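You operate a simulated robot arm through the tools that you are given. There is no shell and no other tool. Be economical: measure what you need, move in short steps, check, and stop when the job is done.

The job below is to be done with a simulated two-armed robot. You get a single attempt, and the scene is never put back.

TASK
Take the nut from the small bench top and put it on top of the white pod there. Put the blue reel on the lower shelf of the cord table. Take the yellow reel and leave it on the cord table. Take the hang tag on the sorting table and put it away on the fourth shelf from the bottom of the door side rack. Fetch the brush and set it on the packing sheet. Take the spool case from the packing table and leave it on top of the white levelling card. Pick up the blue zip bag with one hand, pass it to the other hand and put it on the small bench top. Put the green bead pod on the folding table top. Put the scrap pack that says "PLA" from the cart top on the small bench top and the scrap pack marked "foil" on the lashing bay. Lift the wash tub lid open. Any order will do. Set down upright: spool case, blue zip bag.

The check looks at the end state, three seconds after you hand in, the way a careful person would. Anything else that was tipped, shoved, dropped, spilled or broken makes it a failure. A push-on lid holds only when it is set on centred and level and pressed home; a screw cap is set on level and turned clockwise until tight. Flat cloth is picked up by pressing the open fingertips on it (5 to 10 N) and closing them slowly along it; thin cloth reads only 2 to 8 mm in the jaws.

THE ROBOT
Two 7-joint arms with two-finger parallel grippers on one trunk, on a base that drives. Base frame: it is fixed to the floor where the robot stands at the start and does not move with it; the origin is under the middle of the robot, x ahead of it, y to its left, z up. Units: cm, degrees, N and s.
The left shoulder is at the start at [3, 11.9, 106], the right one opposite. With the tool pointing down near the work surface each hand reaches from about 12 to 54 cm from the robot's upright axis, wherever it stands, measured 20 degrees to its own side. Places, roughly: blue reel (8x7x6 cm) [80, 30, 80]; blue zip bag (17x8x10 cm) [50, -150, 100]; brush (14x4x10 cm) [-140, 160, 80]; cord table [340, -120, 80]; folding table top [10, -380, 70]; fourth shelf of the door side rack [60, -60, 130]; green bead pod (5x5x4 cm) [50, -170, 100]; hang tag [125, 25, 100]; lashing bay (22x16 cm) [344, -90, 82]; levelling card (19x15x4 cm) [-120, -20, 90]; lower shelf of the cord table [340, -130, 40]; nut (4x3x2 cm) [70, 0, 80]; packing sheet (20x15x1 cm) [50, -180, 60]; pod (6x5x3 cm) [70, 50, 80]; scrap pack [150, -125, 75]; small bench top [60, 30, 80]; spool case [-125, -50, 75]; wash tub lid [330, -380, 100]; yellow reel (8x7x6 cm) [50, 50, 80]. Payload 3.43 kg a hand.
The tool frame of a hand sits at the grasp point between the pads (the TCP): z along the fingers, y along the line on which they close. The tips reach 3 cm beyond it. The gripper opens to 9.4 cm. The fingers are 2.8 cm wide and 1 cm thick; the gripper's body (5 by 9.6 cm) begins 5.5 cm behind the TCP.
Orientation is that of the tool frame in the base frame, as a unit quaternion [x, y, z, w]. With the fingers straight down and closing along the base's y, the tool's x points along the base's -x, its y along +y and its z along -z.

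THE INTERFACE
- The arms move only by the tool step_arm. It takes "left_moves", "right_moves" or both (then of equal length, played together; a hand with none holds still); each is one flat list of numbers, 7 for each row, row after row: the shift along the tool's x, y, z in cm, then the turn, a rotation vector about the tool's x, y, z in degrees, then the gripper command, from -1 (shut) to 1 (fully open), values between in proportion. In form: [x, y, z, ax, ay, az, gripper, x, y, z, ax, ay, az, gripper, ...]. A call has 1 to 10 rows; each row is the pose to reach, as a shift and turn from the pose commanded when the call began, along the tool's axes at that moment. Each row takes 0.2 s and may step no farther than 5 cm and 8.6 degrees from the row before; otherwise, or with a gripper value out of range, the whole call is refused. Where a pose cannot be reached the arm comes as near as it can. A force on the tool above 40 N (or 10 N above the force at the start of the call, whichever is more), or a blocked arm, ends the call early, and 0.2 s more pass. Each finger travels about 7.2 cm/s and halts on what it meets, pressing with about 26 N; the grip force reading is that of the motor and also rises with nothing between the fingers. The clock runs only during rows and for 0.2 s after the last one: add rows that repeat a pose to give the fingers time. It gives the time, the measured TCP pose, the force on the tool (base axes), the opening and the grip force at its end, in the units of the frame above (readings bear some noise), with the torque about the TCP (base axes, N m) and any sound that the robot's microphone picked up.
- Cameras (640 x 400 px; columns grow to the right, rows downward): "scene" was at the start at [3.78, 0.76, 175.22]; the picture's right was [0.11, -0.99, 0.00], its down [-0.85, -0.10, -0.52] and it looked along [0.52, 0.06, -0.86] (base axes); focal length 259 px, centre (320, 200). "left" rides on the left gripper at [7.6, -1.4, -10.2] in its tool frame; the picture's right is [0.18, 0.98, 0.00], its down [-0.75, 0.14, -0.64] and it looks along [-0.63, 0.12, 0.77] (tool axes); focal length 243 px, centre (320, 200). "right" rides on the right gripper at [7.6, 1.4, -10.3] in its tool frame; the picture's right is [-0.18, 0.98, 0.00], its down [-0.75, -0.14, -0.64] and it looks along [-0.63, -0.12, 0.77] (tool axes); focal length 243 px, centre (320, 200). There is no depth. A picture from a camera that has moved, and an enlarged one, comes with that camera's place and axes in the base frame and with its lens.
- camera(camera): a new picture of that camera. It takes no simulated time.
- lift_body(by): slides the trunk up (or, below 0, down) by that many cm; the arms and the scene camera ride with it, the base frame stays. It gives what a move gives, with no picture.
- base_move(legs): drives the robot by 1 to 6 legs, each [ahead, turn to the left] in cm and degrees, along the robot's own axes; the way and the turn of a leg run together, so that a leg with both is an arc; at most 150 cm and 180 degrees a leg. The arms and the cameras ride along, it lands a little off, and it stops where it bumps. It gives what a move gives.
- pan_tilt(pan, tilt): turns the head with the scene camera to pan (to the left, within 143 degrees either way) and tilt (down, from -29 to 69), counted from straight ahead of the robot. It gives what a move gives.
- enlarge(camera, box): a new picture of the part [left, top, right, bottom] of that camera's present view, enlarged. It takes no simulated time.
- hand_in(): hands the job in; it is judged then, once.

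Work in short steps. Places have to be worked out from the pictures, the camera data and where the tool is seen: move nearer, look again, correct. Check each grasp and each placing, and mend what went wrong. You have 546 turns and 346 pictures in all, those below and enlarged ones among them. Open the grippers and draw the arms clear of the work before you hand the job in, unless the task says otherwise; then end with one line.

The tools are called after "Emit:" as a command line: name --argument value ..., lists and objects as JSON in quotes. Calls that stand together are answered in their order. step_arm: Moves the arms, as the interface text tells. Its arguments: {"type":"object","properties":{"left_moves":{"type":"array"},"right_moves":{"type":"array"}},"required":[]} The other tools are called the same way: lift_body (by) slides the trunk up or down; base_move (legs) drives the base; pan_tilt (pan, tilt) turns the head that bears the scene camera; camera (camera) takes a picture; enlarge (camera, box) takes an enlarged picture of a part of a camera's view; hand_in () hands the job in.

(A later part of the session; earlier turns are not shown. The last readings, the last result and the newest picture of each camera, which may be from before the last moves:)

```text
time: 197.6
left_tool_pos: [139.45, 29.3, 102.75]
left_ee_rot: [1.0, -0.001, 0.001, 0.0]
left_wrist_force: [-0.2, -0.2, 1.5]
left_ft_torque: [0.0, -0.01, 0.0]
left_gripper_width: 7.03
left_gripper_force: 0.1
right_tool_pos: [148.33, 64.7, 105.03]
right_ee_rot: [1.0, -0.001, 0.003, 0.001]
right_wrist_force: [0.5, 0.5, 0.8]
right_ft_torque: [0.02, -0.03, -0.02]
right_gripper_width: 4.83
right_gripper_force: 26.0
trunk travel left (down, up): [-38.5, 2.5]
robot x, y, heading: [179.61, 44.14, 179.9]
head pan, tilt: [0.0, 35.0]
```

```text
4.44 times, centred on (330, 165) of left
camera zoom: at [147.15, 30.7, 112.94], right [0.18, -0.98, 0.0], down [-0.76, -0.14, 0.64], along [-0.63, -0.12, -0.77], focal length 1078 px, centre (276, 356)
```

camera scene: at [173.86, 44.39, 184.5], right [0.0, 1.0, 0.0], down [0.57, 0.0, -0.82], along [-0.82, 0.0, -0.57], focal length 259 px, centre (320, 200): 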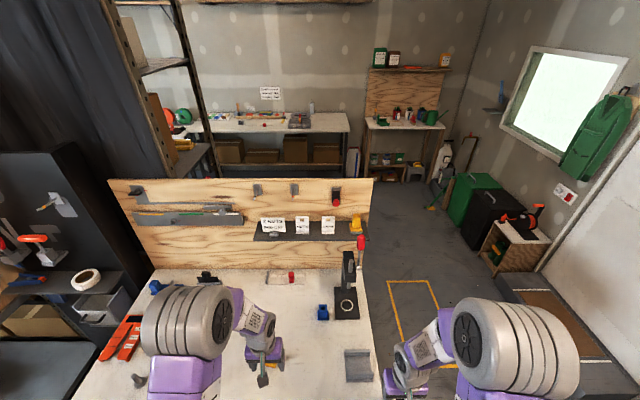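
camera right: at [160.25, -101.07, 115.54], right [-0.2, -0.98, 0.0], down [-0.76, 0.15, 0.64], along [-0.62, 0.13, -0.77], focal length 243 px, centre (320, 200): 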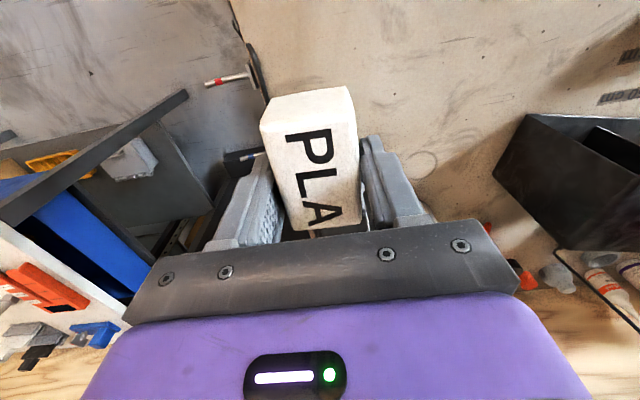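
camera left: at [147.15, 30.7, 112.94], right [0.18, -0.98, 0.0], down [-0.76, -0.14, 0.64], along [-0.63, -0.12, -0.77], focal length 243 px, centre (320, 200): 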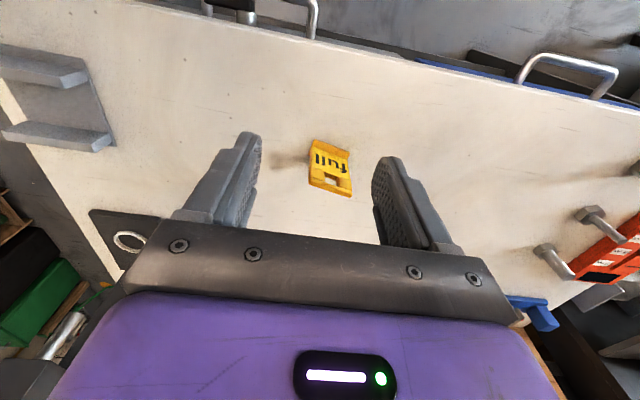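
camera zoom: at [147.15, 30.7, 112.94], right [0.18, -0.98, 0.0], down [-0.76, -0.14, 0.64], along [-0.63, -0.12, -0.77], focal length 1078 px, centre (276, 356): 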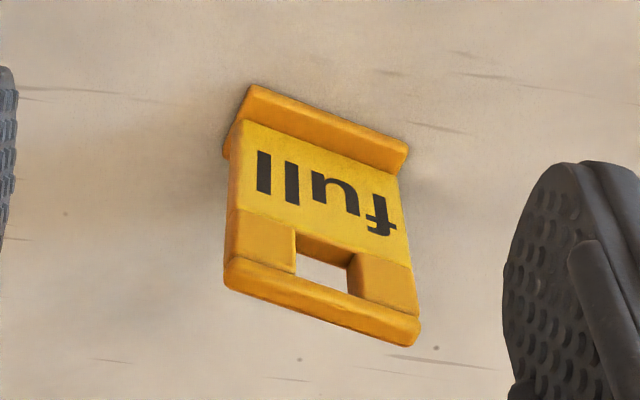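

The tag stands upright at ≈(131.5, 26.7), top z≈92, width ≈5.4 cm, yawed ~12°. I yaw the left tool to match, then tilt it 45°.

Emit:
step_arm --left_moves '[0, 2, 0, 0, 0, 6.2, 0.5, 0, 3.8, 0, 0, 0, 12.5, 0.5, 0, 3.8, 0, 0, 0, 12.5, 0.5]'

Emit:
step_arm --left_moves '[0, 0, 0, 0, -8, 0, 0.6, 0, 0, 0, 0, -16, 0, 0.6, 0, 0, 0, 0, -24, 0, 0.6, 0, 0, 0, 0, -32, 0, 0.6, 0, 0, 0, 0, -40, 0, 0.6, 0, 0, 0, 0, -45, 0, 0.6]'

Emit:
camera --camera "left"

```text
time: 198.4
left_tool_pos: [139.49, 25.49, 102.77]
left_ee_rot: [0.994, -0.112, 0.001, 0.001]
left_wrist_force: [1.1, -1.0, 0.0]
left_ft_torque: [-0.02, 0.01, 0.01]
left_gripper_width: 7.07
left_gripper_force: 0.1
right_tool_pos: [148.3, 64.81, 104.93]
right_ee_rot: [1.0, -0.002, 0.003, -0.001]
right_wrist_force: [-0.4, -0.3, -0.5]
right_ft_torque: [0.01, 0.0, 0.02]
right_gripper_width: 4.85
right_gripper_force: 26.1
trunk travel left (down, up): [-38.5, 2.5]
robot x, y, heading: [179.96, 44.29, 179.8]
head pan, tilt: [0.0, 35.0]
```

```text
time: 199.8
left_tool_pos: [139.7, 25.46, 102.87]
left_ee_rot: [0.918, -0.103, -0.38, -0.043]
left_wrist_force: [0.2, -0.2, -0.2]
left_ft_torque: [0.02, -0.01, 0.01]
left_gripper_width: 7.5
left_gripper_force: 0.1
right_tool_pos: [148.26, 64.79, 105.0]
right_ee_rot: [1.0, -0.002, 0.004, 0.0]
right_wrist_force: [-0.2, -0.3, -0.7]
right_ft_torque: [0.01, -0.03, 0.0]
right_gripper_width: 4.83
right_gripper_force: 25.6
trunk travel left (down, up): [-38.5, 2.5]
robot x, y, heading: [179.5, 44.49, 179.7]
head pan, tilt: [0.0, 35.0]
```

```text
251 pictures are left
camera left: at [152.53, 23.96, 104.63], right [-0.09, -0.99, -0.13], down [-0.11, -0.12, 0.99], along [-0.99, 0.1, -0.1], focal length 243 px, centre (320, 200)
```

left: 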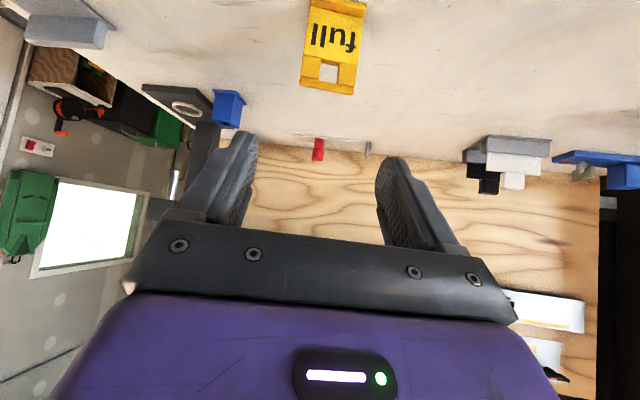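

Confirmed upright. Approach along the tool axis, pausing before the grasp.

Emit:
step_arm --left_moves '[1.5, 0.3, 3.5, 0, 0, 0, 0.6, 3, 0.6, 7, 0, 0, 0, 0.6, 4.1, 0.6, 10, 0, 0, 0, 0.6, 4.1, 0.6, 10.5, 0, 0, 0, 0.6]'

Emit:
camera --camera "left"

```text
time: 200.8
left_tool_pos: [135.24, 25.76, 92.44]
left_ee_rot: [0.919, -0.102, -0.379, -0.042]
left_wrist_force: [-0.3, -0.1, -0.3]
left_ft_torque: [-0.02, 0.01, -0.01]
left_gripper_width: 7.52
left_gripper_force: 0.0
right_tool_pos: [148.36, 64.84, 105.1]
right_ee_rot: [1.0, -0.001, 0.003, 0.0]
right_wrist_force: [0.5, 0.1, 0.9]
right_ft_torque: [0.0, 0.01, -0.05]
right_gripper_width: 4.8
right_gripper_force: 25.8
trunk travel left (down, up): [-38.5, 2.5]
robot x, y, heading: [179.49, 44.38, 179.7]
head pan, tilt: [0.0, 35.0]
```

```text
250 pictures are left
camera left: at [148.03, 24.33, 94.2], right [-0.09, -0.99, -0.13], down [-0.11, -0.12, 0.99], along [-0.99, 0.1, -0.1], focal length 243 px, centre (320, 200)
```

left: 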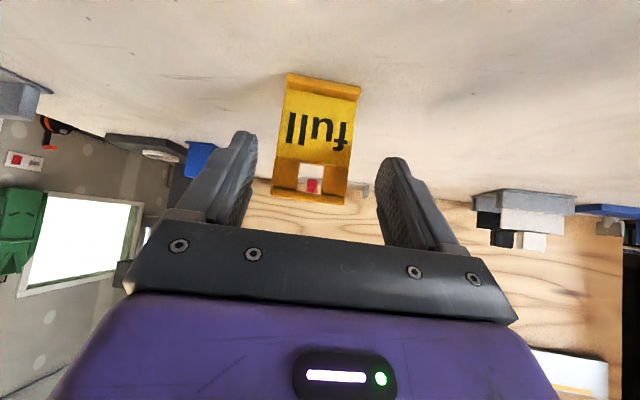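

Aligned. Advance 6 cm and close.

Emit:
step_arm --left_moves '[-0.1, -0.1, 3, 0, 0, 0, 0.6, -0.2, -0.2, 5.8, 0, 0, 0, 0.6, -0.2, -0.2, 5.8, 0, 0, 0, 0, -0.2, -0.2, 5.8, 0, 0, 0, -1, -0.2, -0.2, 5.8, 0, 0, 0, -1]'

Emit:
camera --camera "left"

```text
time: 202.0
left_tool_pos: [131.33, 26.74, 88.43]
left_ee_rot: [0.918, -0.102, -0.38, -0.042]
left_wrist_force: [0.4, -0.7, -0.2]
left_ft_torque: [-0.01, 0.02, 0.0]
left_gripper_width: 5.34
left_gripper_force: 25.3
right_tool_pos: [148.44, 64.84, 105.11]
right_ee_rot: [1.0, -0.003, 0.003, 0.0]
right_wrist_force: [-0.3, 0.2, -0.7]
right_ft_torque: [0.0, 0.02, -0.01]
right_gripper_width: 4.82
right_gripper_force: 26.6
trunk travel left (down, up): [-38.5, 2.5]
robot x, y, heading: [179.99, 44.42, 179.7]
head pan, tilt: [0.0, 35.0]
```

```text
249 pictures are left
camera left: at [143.99, 25.27, 90.31], right [-0.09, -0.99, -0.13], down [-0.11, -0.12, 0.99], along [-0.99, 0.1, -0.1], focal length 243 px, centre (320, 200)
```

left: 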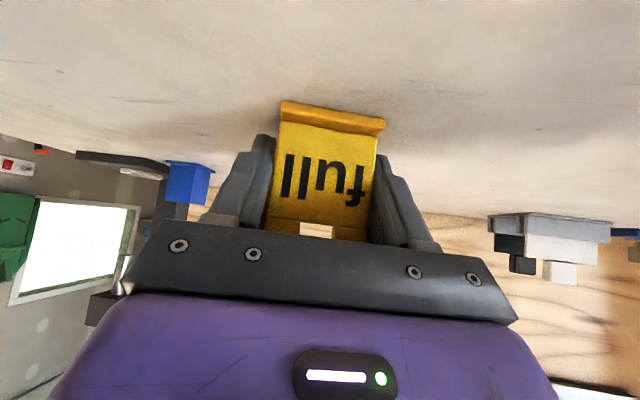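

Tag gripped. Lift it, retract, and drive back around to the small bench.

Emit:
step_arm --left_moves '[-2.5, 0, -2.5, 0, 0, 0, -1, -5, 0, -5, 0, 0, 0, -1, -8, 0, -8, 0, 0, 0, -1, -10.6, 0, -10.6, 0, 0, 0, -1, -9, 0, -13.5, 0, 0, 0, -1, -6.5, 0, -16.5, 0, 0, 0, -1, -4, 0, -19, 0, 0, 0, -1]'

Emit:
base_move --legs '[[-20, 0], [0, -90], [70, 0], [0, 90]]'

Emit:
camera --camera "scene"

```text
time: 203.6
left_tool_pos: [139.89, 24.11, 104.64]
left_ee_rot: [0.918, -0.102, -0.38, -0.043]
left_wrist_force: [0.0, -0.6, -0.9]
left_ft_torque: [-0.01, -0.02, 0.01]
left_gripper_width: 5.35
left_gripper_force: 26.3
left hand out of reach, approached as far as the arm can: row 7
right_tool_pos: [148.32, 64.75, 105.09]
right_ee_rot: [1.0, -0.002, 0.004, 0.001]
right_wrist_force: [-0.3, -0.2, 0.1]
right_ft_torque: [0.05, 0.01, 0.0]
right_gripper_width: 4.85
right_gripper_force: 26.0
trunk travel left (down, up): [-38.5, 2.5]
robot x, y, heading: [179.36, 44.28, 179.8]
head pan, tilt: [0.0, 35.0]
```

```text
time: 216.4
left_tool_pos: [161.21, 94.76, 104.47]
left_ee_rot: [0.919, -0.099, -0.38, -0.04]
left_wrist_force: [0.6, -0.7, 0.3]
left_ft_torque: [-0.01, 0.02, 0.0]
left_gripper_width: 5.35
left_gripper_force: 26.1
right_tool_pos: [169.47, 135.5, 105.01]
right_ee_rot: [1.0, 0.002, 0.004, 0.0]
right_wrist_force: [-0.7, 0.2, -0.7]
right_ft_torque: [-0.01, 0.02, -0.01]
right_gripper_width: 4.84
right_gripper_force: 25.6
trunk travel left (down, up): [-38.5, 2.5]
robot x, y, heading: [200.71, 115.23, -180.0]
head pan, tilt: [0.0, 35.0]
```

```text
248 pictures are left
camera scene: at [195.17, 115.21, 184.51], right [0.0, 1.0, 0.0], down [0.57, 0.0, -0.82], along [-0.82, 0.0, -0.57], focal length 259 px, centre (320, 200)
```

scene: 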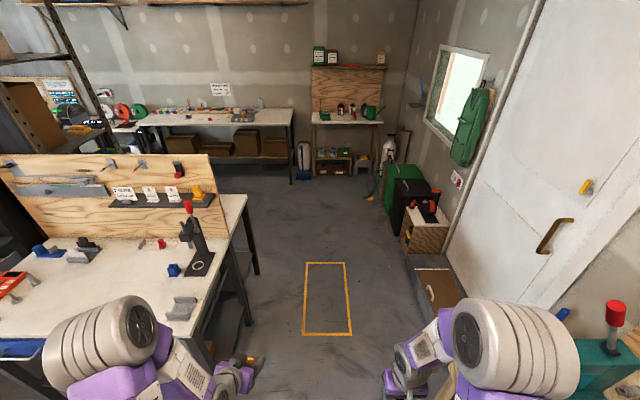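

Clear path. Drive back round to the front of the small bench.

Emit:
base_move --legs '[[150, 0], [52, 0], [0, 90], [100, 0], [0, 90]]'

Emit:
pan_tilt --pan 0 --tilt 50

Emit:
camera --camera "scene"

```text
time: 238.7
left_tool_pos: [37.54, 33.46, 104.49]
left_ee_rot: [0.099, 0.919, -0.041, 0.379]
left_wrist_force: [-0.3, -0.3, -0.7]
left_ft_torque: [0.0, 0.02, 0.04]
left_gripper_width: 5.34
left_gripper_force: 25.8
right_tool_pos: [29.42, -7.31, 105.03]
right_ee_rot: [-0.001, 1.0, 0.0, -0.003]
right_wrist_force: [0.3, -0.5, -0.3]
right_ft_torque: [0.03, -0.01, -0.01]
right_gripper_width: 4.81
right_gripper_force: 26.0
trunk travel left (down, up): [-38.5, 2.5]
robot x, y, heading: [-2.32, 12.94, 0.2]
head pan, tilt: [0.0, 35.0]
```

```text
time: 239.5
left_tool_pos: [37.56, 33.28, 104.52]
left_ee_rot: [0.1, 0.919, -0.042, 0.379]
left_wrist_force: [-0.5, 0.1, 0.2]
left_ft_torque: [0.02, -0.05, -0.01]
left_gripper_width: 5.33
left_gripper_force: 26.2
right_tool_pos: [29.36, -7.32, 105.05]
right_ee_rot: [-0.001, 1.0, 0.0, -0.003]
right_wrist_force: [0.4, -0.5, -1.3]
right_ft_torque: [-0.01, -0.03, 0.01]
right_gripper_width: 4.85
right_gripper_force: 25.7
trunk travel left (down, up): [-38.5, 2.5]
robot x, y, heading: [-2.32, 13.08, 0.0]
head pan, tilt: [0.0, 50.0]
```

```text
247 pictures are left
camera scene: at [2.57, 12.93, 182.34], right [0.0, -1.0, 0.0], down [-0.77, 0.0, -0.64], along [0.64, 0.0, -0.77], focal length 259 px, centre (320, 200)
```

scene: 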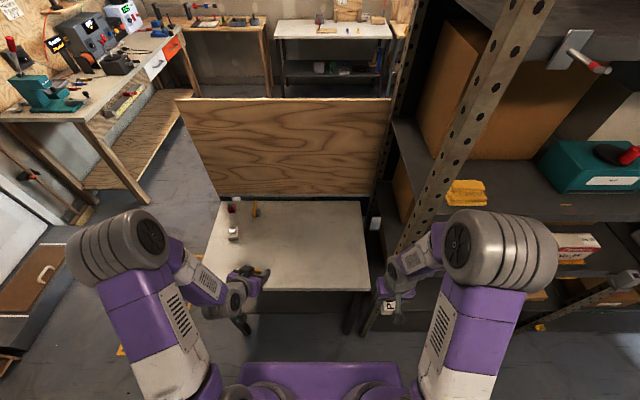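

Drive ahead 13 cm and set the PLA pack on a clear spot of the bench at about (55, 8).

Emit:
base_move --legs '[[13, 0]]'

Emit:
step_arm --right_moves '[-3, 4, 0, 0, 0, 0, -1, -6, 8, 2, 0, 0, 0, -1, -9, 12, 4, 0, 0, 0, -1, -12, 15, 7, 0, 0, 0, -1, -12, 15, 11, 0, 0, 0, -1, -12, 15, 15, 0, 0, 0, -1, -12, 15, 18, 0, 0, 0, -1]'

Emit:
camera --camera "right"

```text
time: 240.8
left_tool_pos: [50.54, 33.42, 104.54]
left_ee_rot: [0.101, 0.919, -0.042, 0.379]
left_wrist_force: [-0.5, -0.5, -0.2]
left_ft_torque: [-0.01, -0.01, 0.02]
left_gripper_width: 5.35
left_gripper_force: 25.9
right_tool_pos: [42.22, -7.21, 105.05]
right_ee_rot: [-0.001, 1.0, 0.0, -0.004]
right_wrist_force: [-0.2, 0.3, -0.4]
right_ft_torque: [0.0, -0.02, -0.01]
right_gripper_width: 4.82
right_gripper_force: 25.6
trunk travel left (down, up): [-38.5, 2.5]
robot x, y, heading: [10.77, 13.0, -0.1]
head pan, tilt: [0.0, 50.0]
```

```text
refused: row 2 steps farther than a row can; nothing moved
```

```text
246 pictures are left
camera right: at [34.62, -6.01, 115.48], right [0.18, 0.98, 0.0], down [0.76, -0.14, 0.64], along [0.63, -0.12, -0.77], focal length 243 px, centre (320, 200)
```

right: 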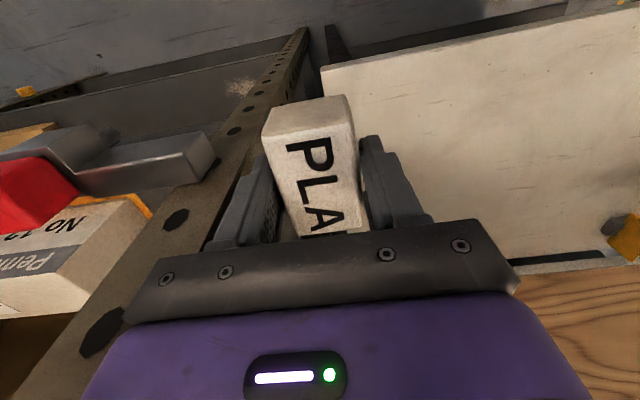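

Near the rack post, so move left first, then forward and down.

Emit:
step_arm --right_moves '[0, 4, 0, 0, 0, 0, -1, -1, 8, 0, 0, 0, 0, -1, -3, 12, 0, 0, 0, 0, -1, -6, 15, 0, 0, 0, 0, -1, -9, 15, 3, 0, 0, 0, -1, -12, 15, 6, 0, 0, 0, -1, -12, 15, 10, 0, 0, 0, -1, -12, 15, 14, 0, 0, 0, -1, -12, 15, 18, 0, 0, 0, -1]'

Emit:
camera --camera "right"

```text
time: 242.8
left_tool_pos: [50.6, 33.3, 104.5]
left_ee_rot: [0.1, 0.919, -0.042, 0.379]
left_wrist_force: [-0.2, -0.1, -0.5]
left_ft_torque: [-0.01, 0.0, 0.0]
left_gripper_width: 5.34
left_gripper_force: 25.8
right_tool_pos: [54.18, 7.94, 87.26]
right_ee_rot: [-0.001, 1.0, 0.002, -0.004]
right_wrist_force: [0.5, 0.8, 0.4]
right_ft_torque: [-0.02, -0.02, 0.0]
right_gripper_width: 4.85
right_gripper_force: 25.5
trunk travel left (down, up): [-38.5, 2.5]
robot x, y, heading: [10.43, 13.26, 0.2]
head pan, tilt: [0.0, 50.0]
```

```text
245 pictures are left
camera right: at [46.5, 9.1, 97.51], right [0.18, 0.98, 0.0], down [0.76, -0.14, 0.64], along [0.63, -0.12, -0.77], focal length 243 px, centre (320, 200)
```

right: 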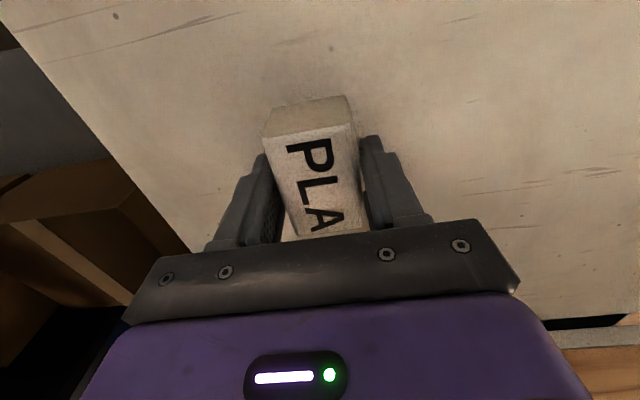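

Emit:
step_arm --right_moves '[0, 0, 1.2, 0, 0, 0, -1, 0, 0, 1.7, 0, 0, 0, -1, 0, 0, 1.9, 0, 0, 0, -1, 0, 0, 1.9, 0, 0, 0, 0.2, 0, 0, 1.9, 0, 0, 0, 0.6, 0, 0, 1.9, 0, 0, 0, 0.6, 0, 0, -2, 0, 0, 0, 0.6, 0, 0, -6, 0, 0, 0, 0.6, 0, 0, -10, 0, 0, 0, 0.6, 0, 0, -14, 0, 0, 0, 0.6]'

Emit:
camera --camera "right"

```text
time: 245.0
left_tool_pos: [50.4, 33.32, 104.66]
left_ee_rot: [0.1, 0.919, -0.041, 0.379]
left_wrist_force: [0.4, 0.3, -0.8]
left_ft_torque: [0.01, 0.0, 0.05]
left_gripper_width: 5.35
left_gripper_force: 25.9
right_tool_pos: [53.96, 7.84, 100.94]
right_ee_rot: [-0.002, 1.0, 0.0, -0.004]
right_wrist_force: [0.3, 1.6, -0.2]
right_ft_torque: [0.03, 0.01, 0.0]
right_gripper_width: 7.52
right_gripper_force: 0.1
trunk travel left (down, up): [-38.5, 2.5]
robot x, y, heading: [10.93, 13.15, 0.3]
head pan, tilt: [0.0, 50.0]
```

```text
244 pictures are left
camera right: at [46.29, 9.12, 111.34], right [0.18, 0.98, 0.0], down [0.76, -0.14, 0.64], along [0.63, -0.12, -0.77], focal length 243 px, centre (320, 200)
```

right: 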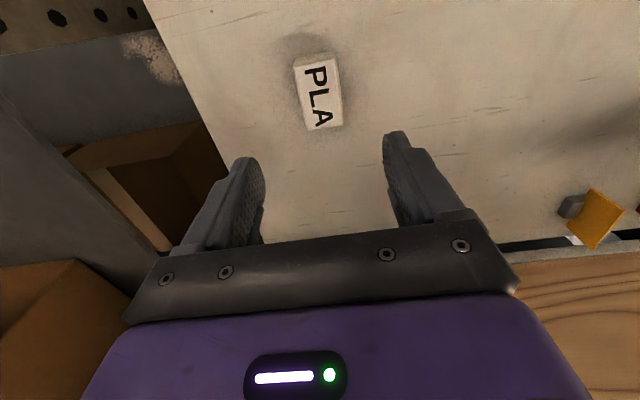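

PLA placed. Retract and go stand back from the rack to count its shelves.

Emit:
step_arm --right_moves '[4, 0, -1, 0, 0, 0, 0.6, 8, 0, -2, 0, 0, 0, 0.6, 12, 0, -3, 0, 0, 0, 0.6, 16, -1, -4, 0, 0, 0, 0.6, 20, -2, -4, 0, 0, 0, 0.6]'

Emit:
base_move --legs '[[-38, 0], [0, -90], [70, 0], [0, 90]]'

Emit:
pan_tilt --pan 0 --tilt 30

Emit:
camera --camera "scene"

```text
time: 246.2
left_tool_pos: [50.5, 33.5, 104.52]
left_ee_rot: [0.101, 0.919, -0.043, 0.379]
left_wrist_force: [0.5, 0.1, 0.0]
left_ft_torque: [-0.01, 0.0, 0.0]
left_gripper_width: 5.34
left_gripper_force: 26.3
right_tool_pos: [35.88, 6.33, 105.16]
right_ee_rot: [-0.001, 1.0, 0.0, -0.004]
right_wrist_force: [0.7, -0.5, 0.5]
right_ft_torque: [0.0, -0.02, 0.01]
right_gripper_width: 7.53
right_gripper_force: 0.1
right hand out of reach, approached as far as the arm can: row 5
trunk travel left (down, up): [-38.5, 2.5]
robot x, y, heading: [10.7, 12.87, 0.3]
head pan, tilt: [0.0, 50.0]
```

```text
time: 259.6
left_tool_pos: [10.5, -36.68, 104.67]
left_ee_rot: [0.124, 0.916, -0.052, 0.378]
left_wrist_force: [0.0, 0.3, 0.1]
left_ft_torque: [0.01, 0.03, -0.03]
left_gripper_width: 5.34
left_gripper_force: 25.6
right_tool_pos: [-5.49, -63.04, 105.1]
right_ee_rot: [0.024, 1.0, 0.0, -0.003]
right_wrist_force: [-0.6, -0.5, -1.0]
right_ft_torque: [-0.02, 0.02, 0.02]
right_gripper_width: 7.53
right_gripper_force: 0.0
trunk travel left (down, up): [-38.5, 2.5]
robot x, y, heading: [-30.17, -55.26, -2.9]
head pan, tilt: [0.0, 50.0]
```

```text
time: 260.5
left_tool_pos: [10.55, -36.61, 104.56]
left_ee_rot: [0.123, 0.916, -0.051, 0.378]
left_wrist_force: [-0.6, 0.9, -0.1]
left_ft_torque: [0.02, -0.01, -0.02]
left_gripper_width: 5.35
left_gripper_force: 26.3
right_tool_pos: [-5.4, -62.93, 105.12]
right_ee_rot: [0.025, 1.0, 0.0, -0.004]
right_wrist_force: [-0.4, -0.1, -0.1]
right_ft_torque: [0.0, -0.01, -0.01]
right_gripper_width: 7.54
right_gripper_force: 0.1
trunk travel left (down, up): [-38.5, 2.5]
robot x, y, heading: [-30.13, -55.01, -2.6]
head pan, tilt: [0.0, 30.0]
```

```text
243 pictures are left
camera scene: at [-24.09, -55.38, 185.28], right [-0.05, -1.0, 0.0], down [-0.5, 0.02, -0.87], along [0.86, -0.04, -0.5], focal length 259 px, centre (320, 200)
```

scene: 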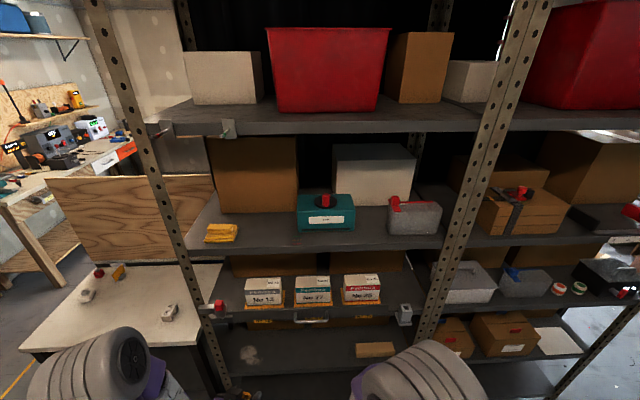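

Emit:
pan_tilt --pan -5 --tilt 55

Emit:
camera --camera "scene"

Emit:
camera --camera "left"

```text
time: 261.4
left_tool_pos: [10.6, -36.67, 104.62]
left_ee_rot: [0.123, 0.916, -0.051, 0.379]
left_wrist_force: [0.4, 0.1, 0.7]
left_ft_torque: [0.02, 0.0, -0.01]
left_gripper_width: 5.34
left_gripper_force: 26.7
right_tool_pos: [-5.54, -63.0, 105.11]
right_ee_rot: [0.024, 1.0, 0.001, -0.004]
right_wrist_force: [0.0, -0.2, -0.8]
right_ft_torque: [0.01, -0.01, -0.01]
right_gripper_width: 7.53
right_gripper_force: 0.0
trunk travel left (down, up): [-38.5, 2.5]
robot x, y, heading: [-30.26, -55.04, -2.8]
head pan, tilt: [-5.0, 55.0]
```

```text
242 pictures are left
camera scene: at [-25.98, -55.91, 181.69], right [-0.14, -0.99, 0.0], down [-0.81, 0.11, -0.57], along [0.57, -0.08, -0.82], focal length 259 px, centre (320, 200)
```

scene: 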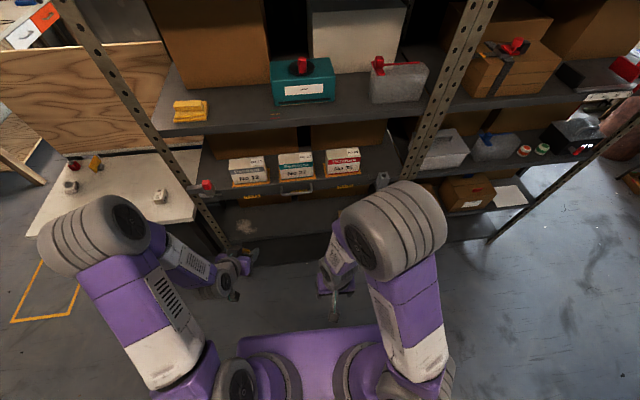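

```text
241 pictures are left
camera left: at [-1.9, -34.79, 106.36], right [0.13, 0.98, -0.13], down [0.12, 0.12, 0.99], along [0.98, -0.15, -0.1], focal length 243 px, centre (320, 200)
```

left: 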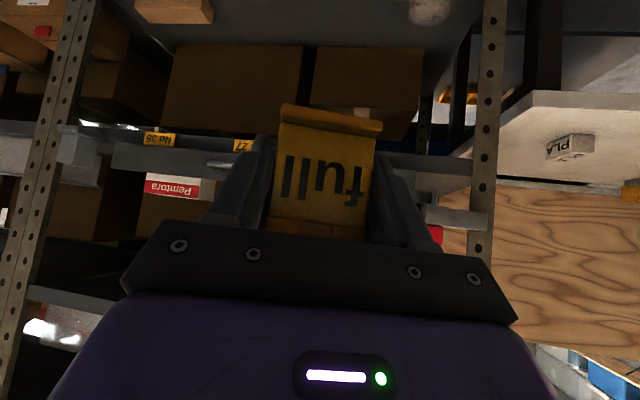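

Shelves at z≈168, 130, 97, 62, ~27: the fourth from the bottom is the teal-box shelf at z≈130. Free gap there is y≈-31…-51. Raise the trunk and the left hand.

Emit:
lift_body --by 2.5

Emit:
step_arm --left_moves '[-3, 0, -3, 0, 0, 0, -1, -6, 0, -6, 0, 0, 0, -1, -9, 0, -9, 0, 0, 0, -1, -12, 0, -12, 0, 0, 0, -1, -15, 0, -15, 0, 0, 0, -1, -18, 0, -18, 0, 0, 0, -1, -21, 0, -21, 0, 0, 0, -1, -24.5, 0, -24.5, 0, 0, 0, -1]'

Emit:
camera --camera "left"

```text
time: 262.1
left_tool_pos: [10.58, -36.73, 107.01]
left_ee_rot: [0.123, 0.916, -0.051, 0.378]
left_wrist_force: [0.1, 0.9, 0.0]
left_ft_torque: [0.01, -0.01, -0.02]
left_gripper_width: 5.32
left_gripper_force: 26.0
right_tool_pos: [-5.47, -63.01, 107.64]
right_ee_rot: [0.024, 1.0, 0.0, -0.003]
right_wrist_force: [-0.1, 0.2, -0.6]
right_ft_torque: [0.01, -0.02, -0.01]
right_gripper_width: 7.51
right_gripper_force: 0.0
trunk travel left (down, up): [-41.0, 0.0]
robot x, y, heading: [-30.2, -54.94, -2.9]
head pan, tilt: [-5.0, 55.0]
```

```text
time: 263.9
left_tool_pos: [10.56, -37.07, 142.02]
left_ee_rot: [0.123, 0.916, -0.05, 0.379]
left_wrist_force: [1.0, 0.0, 0.5]
left_ft_torque: [0.03, -0.03, 0.03]
left_gripper_width: 5.34
left_gripper_force: 26.1
left hand out of reach, approached as far as the arm can: row 1, 2, 3
right_tool_pos: [-5.58, -62.93, 107.52]
right_ee_rot: [0.024, 1.0, 0.001, -0.003]
right_wrist_force: [-0.7, 0.5, 0.7]
right_ft_torque: [0.0, -0.01, 0.02]
right_gripper_width: 7.54
right_gripper_force: 0.2
trunk travel left (down, up): [-41.0, 0.0]
robot x, y, heading: [-30.12, -54.83, -2.9]
head pan, tilt: [-5.0, 55.0]
```

```text
240 pictures are left
camera left: at [-1.82, -35.2, 143.79], right [0.13, 0.98, -0.13], down [0.12, 0.11, 0.99], along [0.98, -0.15, -0.1], focal length 243 px, centre (320, 200)
```

left: 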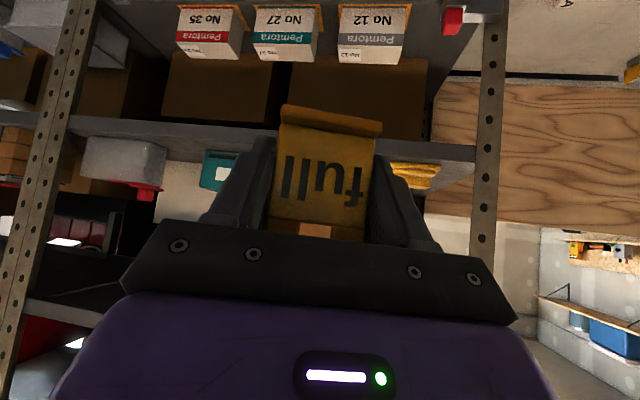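

Bottom of tag is at ~135.6, above the shelf. Drive 27 cm ahead.

Emit:
base_move --legs '[[0, 2.8], [27, 0]]'

Emit:
camera --camera "left"

Emit:
pan_tilt --pan 10 --tilt 35

Emit:
camera --camera "scene"

```text
time: 266.2
left_tool_pos: [36.93, -35.04, 141.9]
left_ee_rot: [0.098, 0.919, -0.04, 0.38]
left_wrist_force: [-0.1, -0.5, -0.3]
left_ft_torque: [0.02, 0.02, 0.01]
left_gripper_width: 5.34
left_gripper_force: 25.9
right_tool_pos: [22.13, -61.57, 107.55]
right_ee_rot: [-0.002, 1.0, 0.0, -0.003]
right_wrist_force: [0.0, -0.4, 0.3]
right_ft_torque: [-0.03, 0.03, 0.02]
right_gripper_width: 7.52
right_gripper_force: 0.1
trunk travel left (down, up): [-41.0, 0.0]
robot x, y, heading: [-2.57, -55.11, 0.2]
head pan, tilt: [-5.0, 55.0]
```

```text
239 pictures are left
camera left: at [24.53, -33.63, 143.71], right [0.08, 0.99, -0.13], down [0.11, 0.12, 0.99], along [0.99, -0.1, -0.1], focal length 243 px, centre (320, 200)
```

left: 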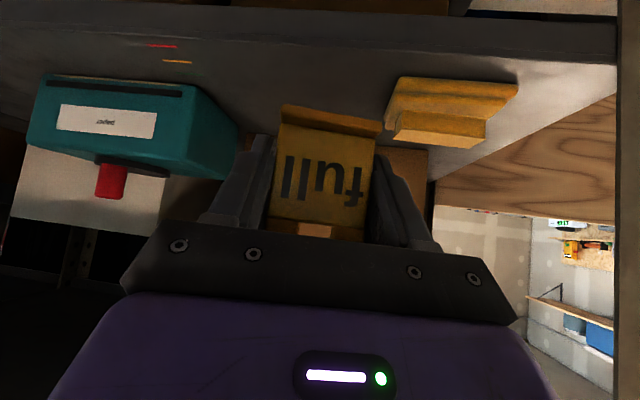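

```text
time: 267.0
left_tool_pos: [37.03, -34.84, 141.99]
left_ee_rot: [0.099, 0.919, -0.041, 0.38]
left_wrist_force: [-0.1, -1.2, -0.9]
left_ft_torque: [-0.01, -0.01, -0.04]
left_gripper_width: 5.35
left_gripper_force: 25.7
right_tool_pos: [22.17, -61.66, 107.59]
right_ee_rot: [-0.002, 1.0, 0.0, -0.004]
right_wrist_force: [0.2, 0.2, -0.6]
right_ft_torque: [-0.04, 0.0, 0.05]
right_gripper_width: 7.51
right_gripper_force: 0.1
trunk travel left (down, up): [-41.0, 0.0]
robot x, y, heading: [-2.66, -55.25, 0.3]
head pan, tilt: [10.0, 35.0]
```

```text
238 pictures are left
camera scene: at [2.85, -53.51, 187.0], right [0.18, -0.98, 0.0], down [-0.57, -0.1, -0.82], along [0.81, 0.14, -0.57], focal length 259 px, centre (320, 200)
```

scene: 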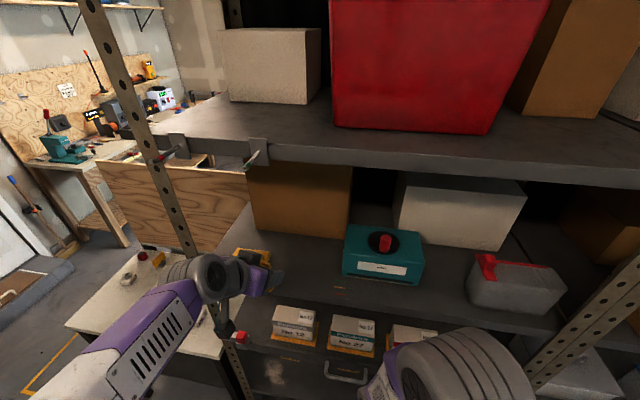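

Gap verified: sponge at y≥-30, teal box y≤-52.5. Move the tag in to (49, -41), then lower.

Emit:
step_arm --left_moves '[-2.3, -0.9, 2.3, 0, 0, 0, -1, -4.6, -1.7, 4.6, 0, 0, 0, -1, -6.9, -2.5, 6.9, 0, 0, 0, -1, -9.2, -3.4, 9.2, 0, 0, 0, -1, -7.7, -3.4, 10.7, 0, 0, 0, -1, -6.6, -3.4, 11.8, 0, 0, 0, -1, -6.6, -3.4, 11.8, 0, 0, 0, -1]'

Emit:
camera --camera "left"

```text
time: 268.6
left_tool_pos: [48.8, -41.02, 138.07]
left_ee_rot: [0.099, 0.919, -0.041, 0.38]
left_wrist_force: [-0.1, 0.1, -0.5]
left_ft_torque: [0.02, 0.03, 0.05]
left_gripper_width: 5.36
left_gripper_force: 26.1
right_tool_pos: [22.21, -61.66, 107.58]
right_ee_rot: [-0.002, 1.0, 0.0, -0.003]
right_wrist_force: [0.4, 0.2, -0.2]
right_ft_torque: [-0.03, 0.02, 0.01]
right_gripper_width: 7.53
right_gripper_force: 0.1
trunk travel left (down, up): [-41.0, 0.0]
robot x, y, heading: [-2.98, -54.91, 0.0]
head pan, tilt: [10.0, 35.0]
```

```text
237 pictures are left
camera left: at [36.23, -39.76, 139.98], right [0.08, 0.99, -0.13], down [0.11, 0.12, 0.99], along [0.99, -0.1, -0.1], focal length 243 px, centre (320, 200)
```

left: 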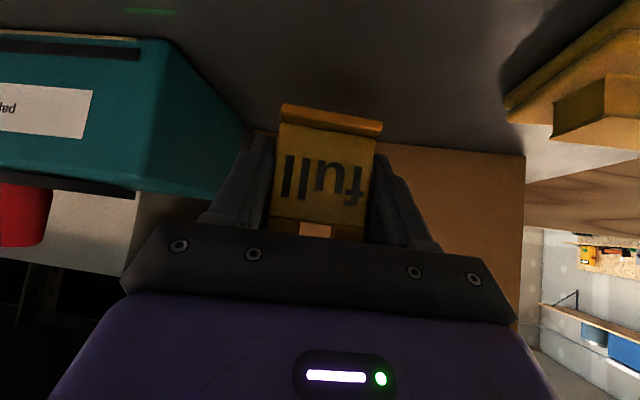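

Emit:
step_arm --left_moves '[0.5, 0, 0.5, 0, 0, 0, -1, 0.9, 0, 0.9, 0, 0, 0, -1, 1.2, 0, 1.2, 0, 0, 0, -1, 1.2, 0, 1.2, 0, 0, 0, -1]'

```text
time: 269.6
left_tool_pos: [48.81, -41.14, 136.47]
left_ee_rot: [0.099, 0.919, -0.042, 0.379]
left_wrist_force: [-0.5, -0.4, -1.5]
left_ft_torque: [-0.01, -0.02, -0.01]
left_gripper_width: 5.35
left_gripper_force: 25.9
right_tool_pos: [22.27, -61.62, 107.62]
right_ee_rot: [-0.003, 1.0, 0.001, -0.003]
right_wrist_force: [-0.8, 0.3, 0.1]
right_ft_torque: [0.03, -0.01, -0.01]
right_gripper_width: 7.51
right_gripper_force: 0.0
trunk travel left (down, up): [-41.0, 0.0]
robot x, y, heading: [-2.77, -55.13, 0.1]
head pan, tilt: [10.0, 35.0]
```

Emit:
step_arm --left_moves '[0.25, 0, 0.25, 0, 0, 0, -1, 0.5, 0, 0.5, 0, 0, 0, -1, 0.5, 0, 0.5, 0, 0, 0, -1]'

Emit:
camera --camera "left"

```text
time: 270.4
left_tool_pos: [49.0, -41.16, 135.86]
left_ee_rot: [0.099, 0.919, -0.041, 0.38]
left_wrist_force: [0.2, 0.6, -0.1]
left_ft_torque: [0.01, 0.01, -0.02]
left_gripper_width: 5.36
left_gripper_force: 26.0
right_tool_pos: [22.27, -61.6, 107.57]
right_ee_rot: [-0.002, 1.0, 0.0, -0.004]
right_wrist_force: [-0.3, -0.2, -0.1]
right_ft_torque: [0.01, 0.02, 0.0]
right_gripper_width: 7.54
right_gripper_force: 0.0
trunk travel left (down, up): [-41.0, 0.0]
robot x, y, heading: [-2.91, -54.92, 0.3]
head pan, tilt: [10.0, 35.0]
```

```text
236 pictures are left
camera left: at [36.51, -39.86, 137.59], right [0.08, 0.99, -0.13], down [0.11, 0.12, 0.99], along [0.99, -0.1, -0.1], focal length 243 px, centre (320, 200)
```

left: 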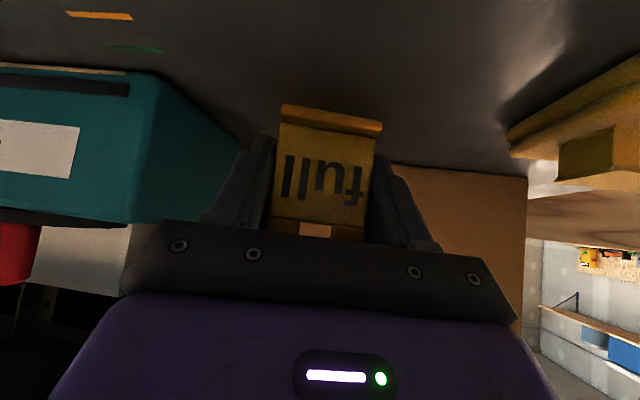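

Still no contact; continue down in small rows.

Emit:
step_arm --left_moves '[0.25, 0, 0.25, 0, 0, 0, -1, 0.5, 0, 0.5, 0, 0, 0, -1, 0.75, 0, 0.75, 0, 0, 0, -1, 0.75, 0, 0.75, 0, 0, 0, -1]'

```text
time: 271.4
left_tool_pos: [49.03, -40.97, 134.85]
left_ee_rot: [0.099, 0.919, -0.041, 0.38]
left_wrist_force: [-0.8, 0.2, 0.2]
left_ft_torque: [-0.05, -0.02, -0.01]
left_gripper_width: 5.33
left_gripper_force: 26.3
right_tool_pos: [22.3, -61.56, 107.61]
right_ee_rot: [-0.001, 1.0, 0.0, -0.003]
right_wrist_force: [0.5, -0.1, 0.2]
right_ft_torque: [0.01, 0.0, 0.0]
right_gripper_width: 7.53
right_gripper_force: 0.1
trunk travel left (down, up): [-41.0, 0.0]
robot x, y, heading: [-2.67, -55.24, 0.2]
head pan, tilt: [10.0, 35.0]
```

Emit:
step_arm --left_moves '[0.25, 0, 0.25, 0, 0, 0, -1, 0.5, 0, 0.5, 0, 0, 0, -1, 0.75, 0, 0.75, 0, 0, 0, -1, 1, 0, 1, 0, 0, 0, -1, 1, 0, 1, 0, 0, 0, -1]'

Emit:
camera --camera "left"

```text
time: 272.6
left_tool_pos: [49.09, -40.82, 133.57]
left_ee_rot: [0.1, 0.918, -0.041, 0.381]
left_wrist_force: [0.5, -0.4, 3.1]
left_ft_torque: [-0.01, -0.05, 0.02]
left_gripper_width: 5.36
left_gripper_force: 25.7
right_tool_pos: [22.15, -61.73, 107.48]
right_ee_rot: [-0.002, 1.0, 0.0, -0.003]
right_wrist_force: [0.1, 0.3, -0.5]
right_ft_torque: [0.01, 0.02, -0.02]
right_gripper_width: 7.54
right_gripper_force: 0.1
trunk travel left (down, up): [-41.0, 0.0]
robot x, y, heading: [-2.88, -54.88, 0.5]
head pan, tilt: [10.0, 35.0]
```

```text
235 pictures are left
camera left: at [36.57, -39.7, 135.29], right [0.08, 0.99, -0.13], down [0.11, 0.12, 0.99], along [0.99, -0.1, -0.1], focal length 243 px, centre (320, 200)
```

left: 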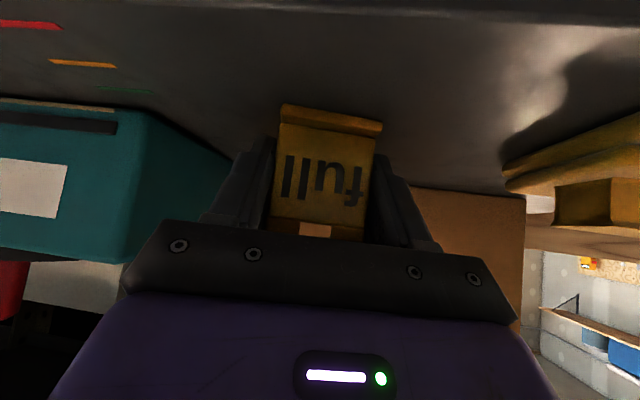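

Contact felt (+3 N). Tiny press, release, withdraw along the tool axis.

Emit:
step_arm --left_moves '[0.15, 0, 0.15, 0, 0, 0, -1, 0.15, 0, 0.15, 0, 0, 0, -0.3, 0.15, 0, 0.15, 0, 0, 0, 0.2, 0.15, 0, 0.15, 0, 0, 0, 0.5, 0, 0, -2, 0, 0, 0, 0.5, 0, 0, -6, 0, 0, 0, 0.5, 0, 0, -10, 0, 0, 0, 0.5, 0, 0, -14, 0, 0, 0, 0.5]'

Emit:
camera --camera "left"

```text
time: 274.4
left_tool_pos: [39.14, -39.05, 143.24]
left_ee_rot: [0.099, 0.919, -0.041, 0.38]
left_wrist_force: [-0.7, 0.5, 0.6]
left_ft_torque: [-0.01, -0.02, -0.03]
left_gripper_width: 7.04
left_gripper_force: 0.0
right_tool_pos: [22.04, -61.6, 107.64]
right_ee_rot: [-0.002, 1.0, 0.0, -0.003]
right_wrist_force: [-0.3, 0.1, 0.0]
right_ft_torque: [-0.02, -0.02, -0.02]
right_gripper_width: 7.55
right_gripper_force: 0.1
trunk travel left (down, up): [-41.0, 0.0]
robot x, y, heading: [-2.98, -55.11, 0.1]
head pan, tilt: [10.0, 35.0]
```

```text
234 pictures are left
camera left: at [26.66, -37.63, 145.05], right [0.08, 0.99, -0.13], down [0.11, 0.12, 0.99], along [0.99, -0.1, -0.1], focal length 243 px, centre (320, 200)
```

left: 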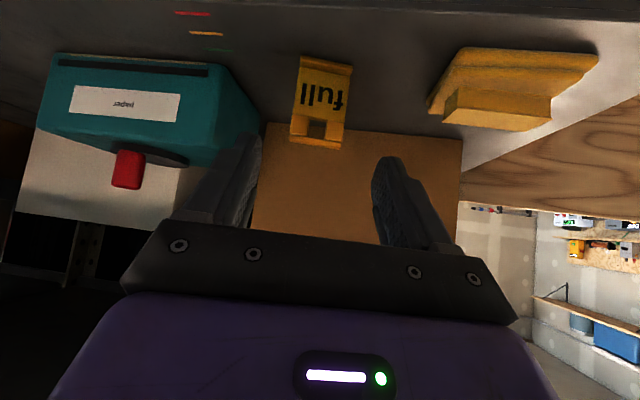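

Tag stands on the fourth shelf. Back up and return the left hand to a vertical, lower pose.

Emit:
base_move --legs '[[-30, 0]]'

Emit:
step_arm --left_moves '[2, 0, 2, 0, 7.5, 0, 0.5, 4, 0, 4, 0, 15, 0, 0.5, 6, 0, 6, 0, 22.5, 0, 0.5, 8, 0, 8, 0, 30, 0, 0.5, 11, 0, 11, 0, 37.5, 0, 0.5, 14, 0, 14, 0, 45, 0, 0.5, 17, 0, 17, 0, 45, 0, 0.5, 20, 0, 20, 0, 45, 0, 0.5, 23, 0, 23, 0, 45, 0, 0.5]'

Emit:
step_arm --left_moves '[1, 0, 1, 0, 0, -6.2, 0.5, 2, 0, 2, 0, 0, -12.5, 0.5, 4, 0, 3, 0, 0, -12.5, 0.5]'

Emit:
base_move --legs '[[0, 90], [0, 90]]'

Emit:
pan_tilt --pan 0 --tilt 40

Emit:
camera --camera "scene"

```text
time: 276.5
left_tool_pos: [9.38, -39.02, 143.17]
left_ee_rot: [0.101, 0.918, -0.043, 0.38]
left_wrist_force: [0.1, 0.2, 0.4]
left_ft_torque: [0.03, -0.01, -0.01]
left_gripper_width: 7.03
left_gripper_force: 0.2
right_tool_pos: [-7.85, -61.76, 107.61]
right_ee_rot: [0.0, 1.0, 0.0, -0.004]
right_wrist_force: [0.1, -0.5, 0.7]
right_ft_torque: [0.0, 0.02, -0.02]
right_gripper_width: 7.5
right_gripper_force: 0.1
trunk travel left (down, up): [-41.0, 0.0]
robot x, y, heading: [-32.92, -55.14, -0.0]
head pan, tilt: [10.0, 35.0]
```

```text
time: 278.5
left_tool_pos: [9.39, -39.1, 110.58]
left_ee_rot: [0.109, 0.994, 0.0, -0.002]
left_wrist_force: [-0.5, 0.6, 0.5]
left_ft_torque: [-0.02, 0.02, -0.02]
left_gripper_width: 7.04
left_gripper_force: 0.1
right_tool_pos: [-7.75, -61.6, 107.54]
right_ee_rot: [0.0, 1.0, 0.0, -0.005]
right_wrist_force: [-0.4, 0.4, 0.1]
right_ft_torque: [-0.03, -0.01, -0.01]
right_gripper_width: 7.52
right_gripper_force: 0.0
trunk travel left (down, up): [-41.0, 0.0]
robot x, y, heading: [-32.63, -55.2, 0.0]
head pan, tilt: [10.0, 35.0]
```

```text
time: 279.3
left_tool_pos: [5.46, -38.33, 107.76]
left_ee_rot: [0.0, 1.0, -0.001, -0.001]
left_wrist_force: [-0.3, 0.5, 0.2]
left_ft_torque: [0.03, 0.01, -0.02]
left_gripper_width: 7.07
left_gripper_force: 0.0
right_tool_pos: [-7.87, -61.71, 107.68]
right_ee_rot: [0.0, 1.0, 0.0, -0.004]
right_wrist_force: [-0.8, 0.1, -0.2]
right_ft_torque: [0.01, 0.04, -0.03]
right_gripper_width: 7.48
right_gripper_force: 0.1
trunk travel left (down, up): [-41.0, 0.0]
robot x, y, heading: [-33.11, -55.17, 0.0]
head pan, tilt: [10.0, 35.0]
```

```text
time: 287.4
left_tool_pos: [-71.14, -72.48, 107.78]
left_ee_rot: [1.0, 0.008, 0.001, 0.0]
left_wrist_force: [0.5, -0.6, -0.9]
left_ft_torque: [0.04, 0.03, 0.03]
left_gripper_width: 7.06
left_gripper_force: 0.1
right_tool_pos: [-58.02, -48.88, 107.48]
right_ee_rot: [1.0, 0.007, 0.004, 0.0]
right_wrist_force: [-0.8, -0.4, 0.3]
right_ft_torque: [0.0, -0.03, 0.02]
right_gripper_width: 7.54
right_gripper_force: 0.0
trunk travel left (down, up): [-41.0, 0.0]
robot x, y, heading: [-32.65, -55.33, -179.0]
head pan, tilt: [10.0, 35.0]
```

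```text
time: 288.1
left_tool_pos: [-71.0, -72.6, 107.7]
left_ee_rot: [1.0, 0.008, 0.001, 0.0]
left_wrist_force: [-0.1, -0.6, 0.4]
left_ft_torque: [-0.02, 0.04, -0.02]
left_gripper_width: 7.04
left_gripper_force: 0.1
right_tool_pos: [-58.0, -48.84, 107.54]
right_ee_rot: [1.0, 0.008, 0.004, 0.001]
right_wrist_force: [-1.2, 0.3, 0.1]
right_ft_torque: [0.01, 0.03, -0.02]
right_gripper_width: 7.56
right_gripper_force: 0.2
trunk travel left (down, up): [-41.0, 0.0]
robot x, y, heading: [-32.8, -54.84, -178.9]
head pan, tilt: [0.0, 40.0]
```

```text
233 pictures are left
camera scene: at [-38.36, -55.18, 186.25], right [-0.02, 1.0, 0.0], down [0.64, 0.01, -0.77], along [-0.77, -0.01, -0.64], focal length 259 px, centre (320, 200)
```

scene: 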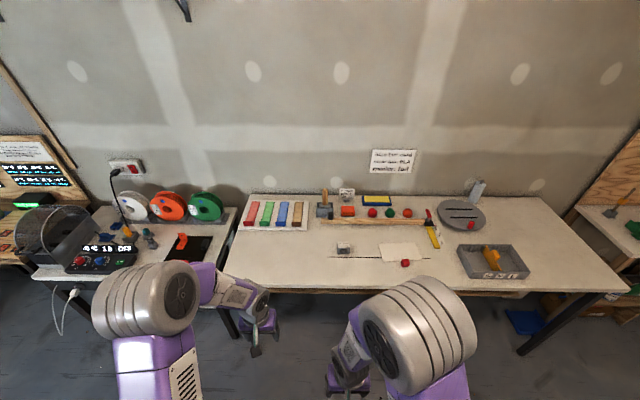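

Emit:
enlarge --camera "scene" --box '[220, 170, 540, 300]'

Emit:
enlarge --camera "scene" --box '[0, 150, 240, 310]'

```text
2.00 times, centred on (380, 235) of scene
camera zoom: at [-38.36, -55.18, 186.25], right [-0.02, 1.0, 0.0], down [0.64, 0.01, -0.77], along [-0.77, -0.01, -0.64], focal length 518 px, centre (200, 130)
```

zoom: 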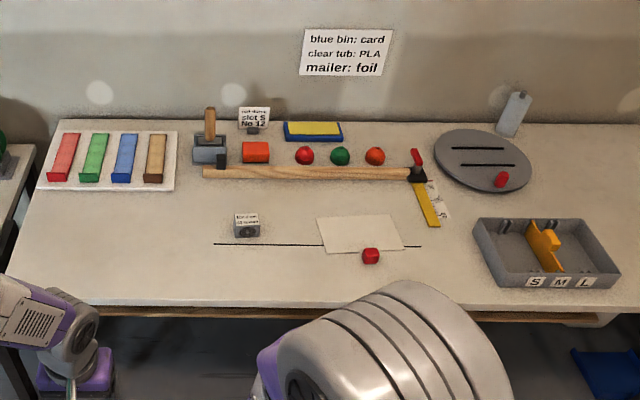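

```text
2.50 times, centred on (120, 230) of scene
camera zoom: at [-38.36, -55.18, 186.25], right [-0.02, 1.0, 0.0], down [0.64, 0.01, -0.77], along [-0.77, -0.01, -0.64], focal length 647 px, centre (820, 125)
```

zoom: 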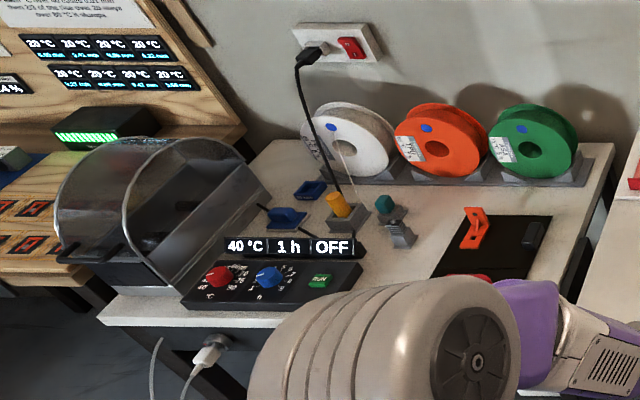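

Emit:
enlarge --camera "scene" --box '[320, 225, 440, 280]'

```text
5.33 times, centred on (380, 252) of scene
camera zoom: at [-38.36, -55.18, 186.25], right [-0.02, 1.0, 0.0], down [0.64, 0.01, -0.77], along [-0.77, -0.01, -0.64], focal length 1381 px, centre (0, -80)
```

zoom: 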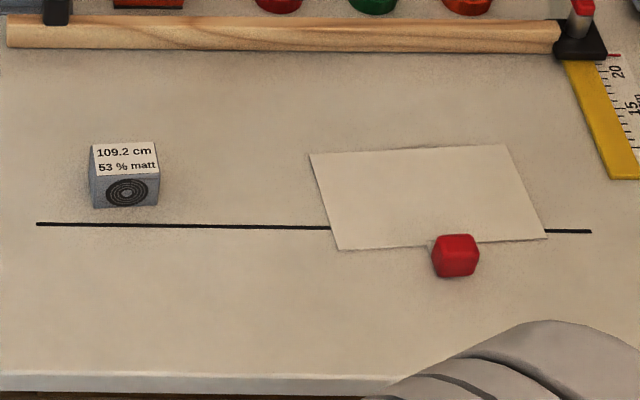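

The spool case is the grey box (~(-122.5,-45)); the levelling card is the white plate (~(-121.5,-16)) with a red cube at its front. Drive up to the table.

Emit:
base_move --legs '[[0, -40], [28, 0], [0, 39], [12, 0]]'

Emit:
camera --camera "right"

Emit:
camera --camera "scene"

```text
time: 294.7
left_tool_pos: [-105.01, -54.07, 107.79]
left_ee_rot: [1.0, 0.006, 0.001, -0.001]
left_wrist_force: [0.1, 0.0, 0.7]
left_ft_torque: [0.0, 0.01, 0.0]
left_gripper_width: 7.04
left_gripper_force: 0.1
right_tool_pos: [-91.96, -30.38, 107.68]
right_ee_rot: [1.0, 0.005, 0.004, 0.0]
right_wrist_force: [0.9, -0.5, -0.5]
right_ft_torque: [0.01, -0.01, -0.03]
right_gripper_width: 7.53
right_gripper_force: 0.0
trunk travel left (down, up): [-41.0, 0.0]
robot x, y, heading: [-66.87, -36.79, -179.4]
head pan, tilt: [0.0, 40.0]
```

```text
229 pictures are left
camera right: at [-84.44, -31.91, 117.97], right [-0.17, -0.98, 0.0], down [-0.76, 0.13, 0.64], along [-0.63, 0.11, -0.77], focal length 243 px, centre (320, 200)
```

right: 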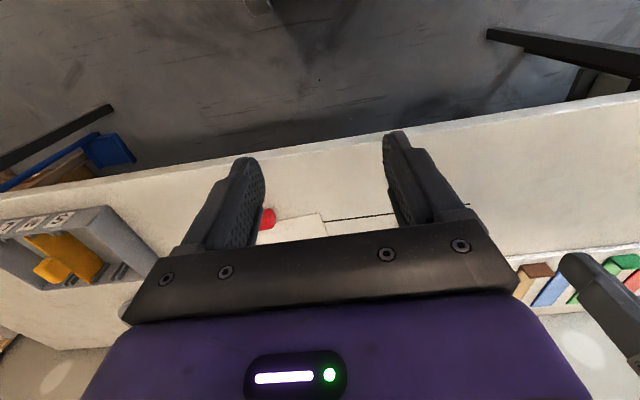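

```text
228 pictures are left
camera scene: at [-72.2, -36.8, 186.26], right [-0.01, 1.0, 0.0], down [0.64, 0.01, -0.77], along [-0.77, -0.01, -0.64], focal length 259 px, centre (320, 200)
```

scene: 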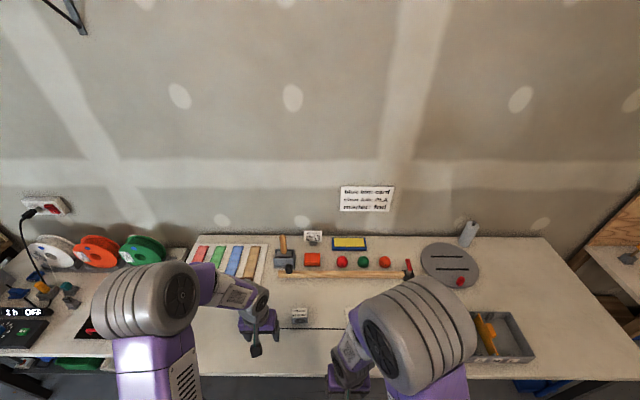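

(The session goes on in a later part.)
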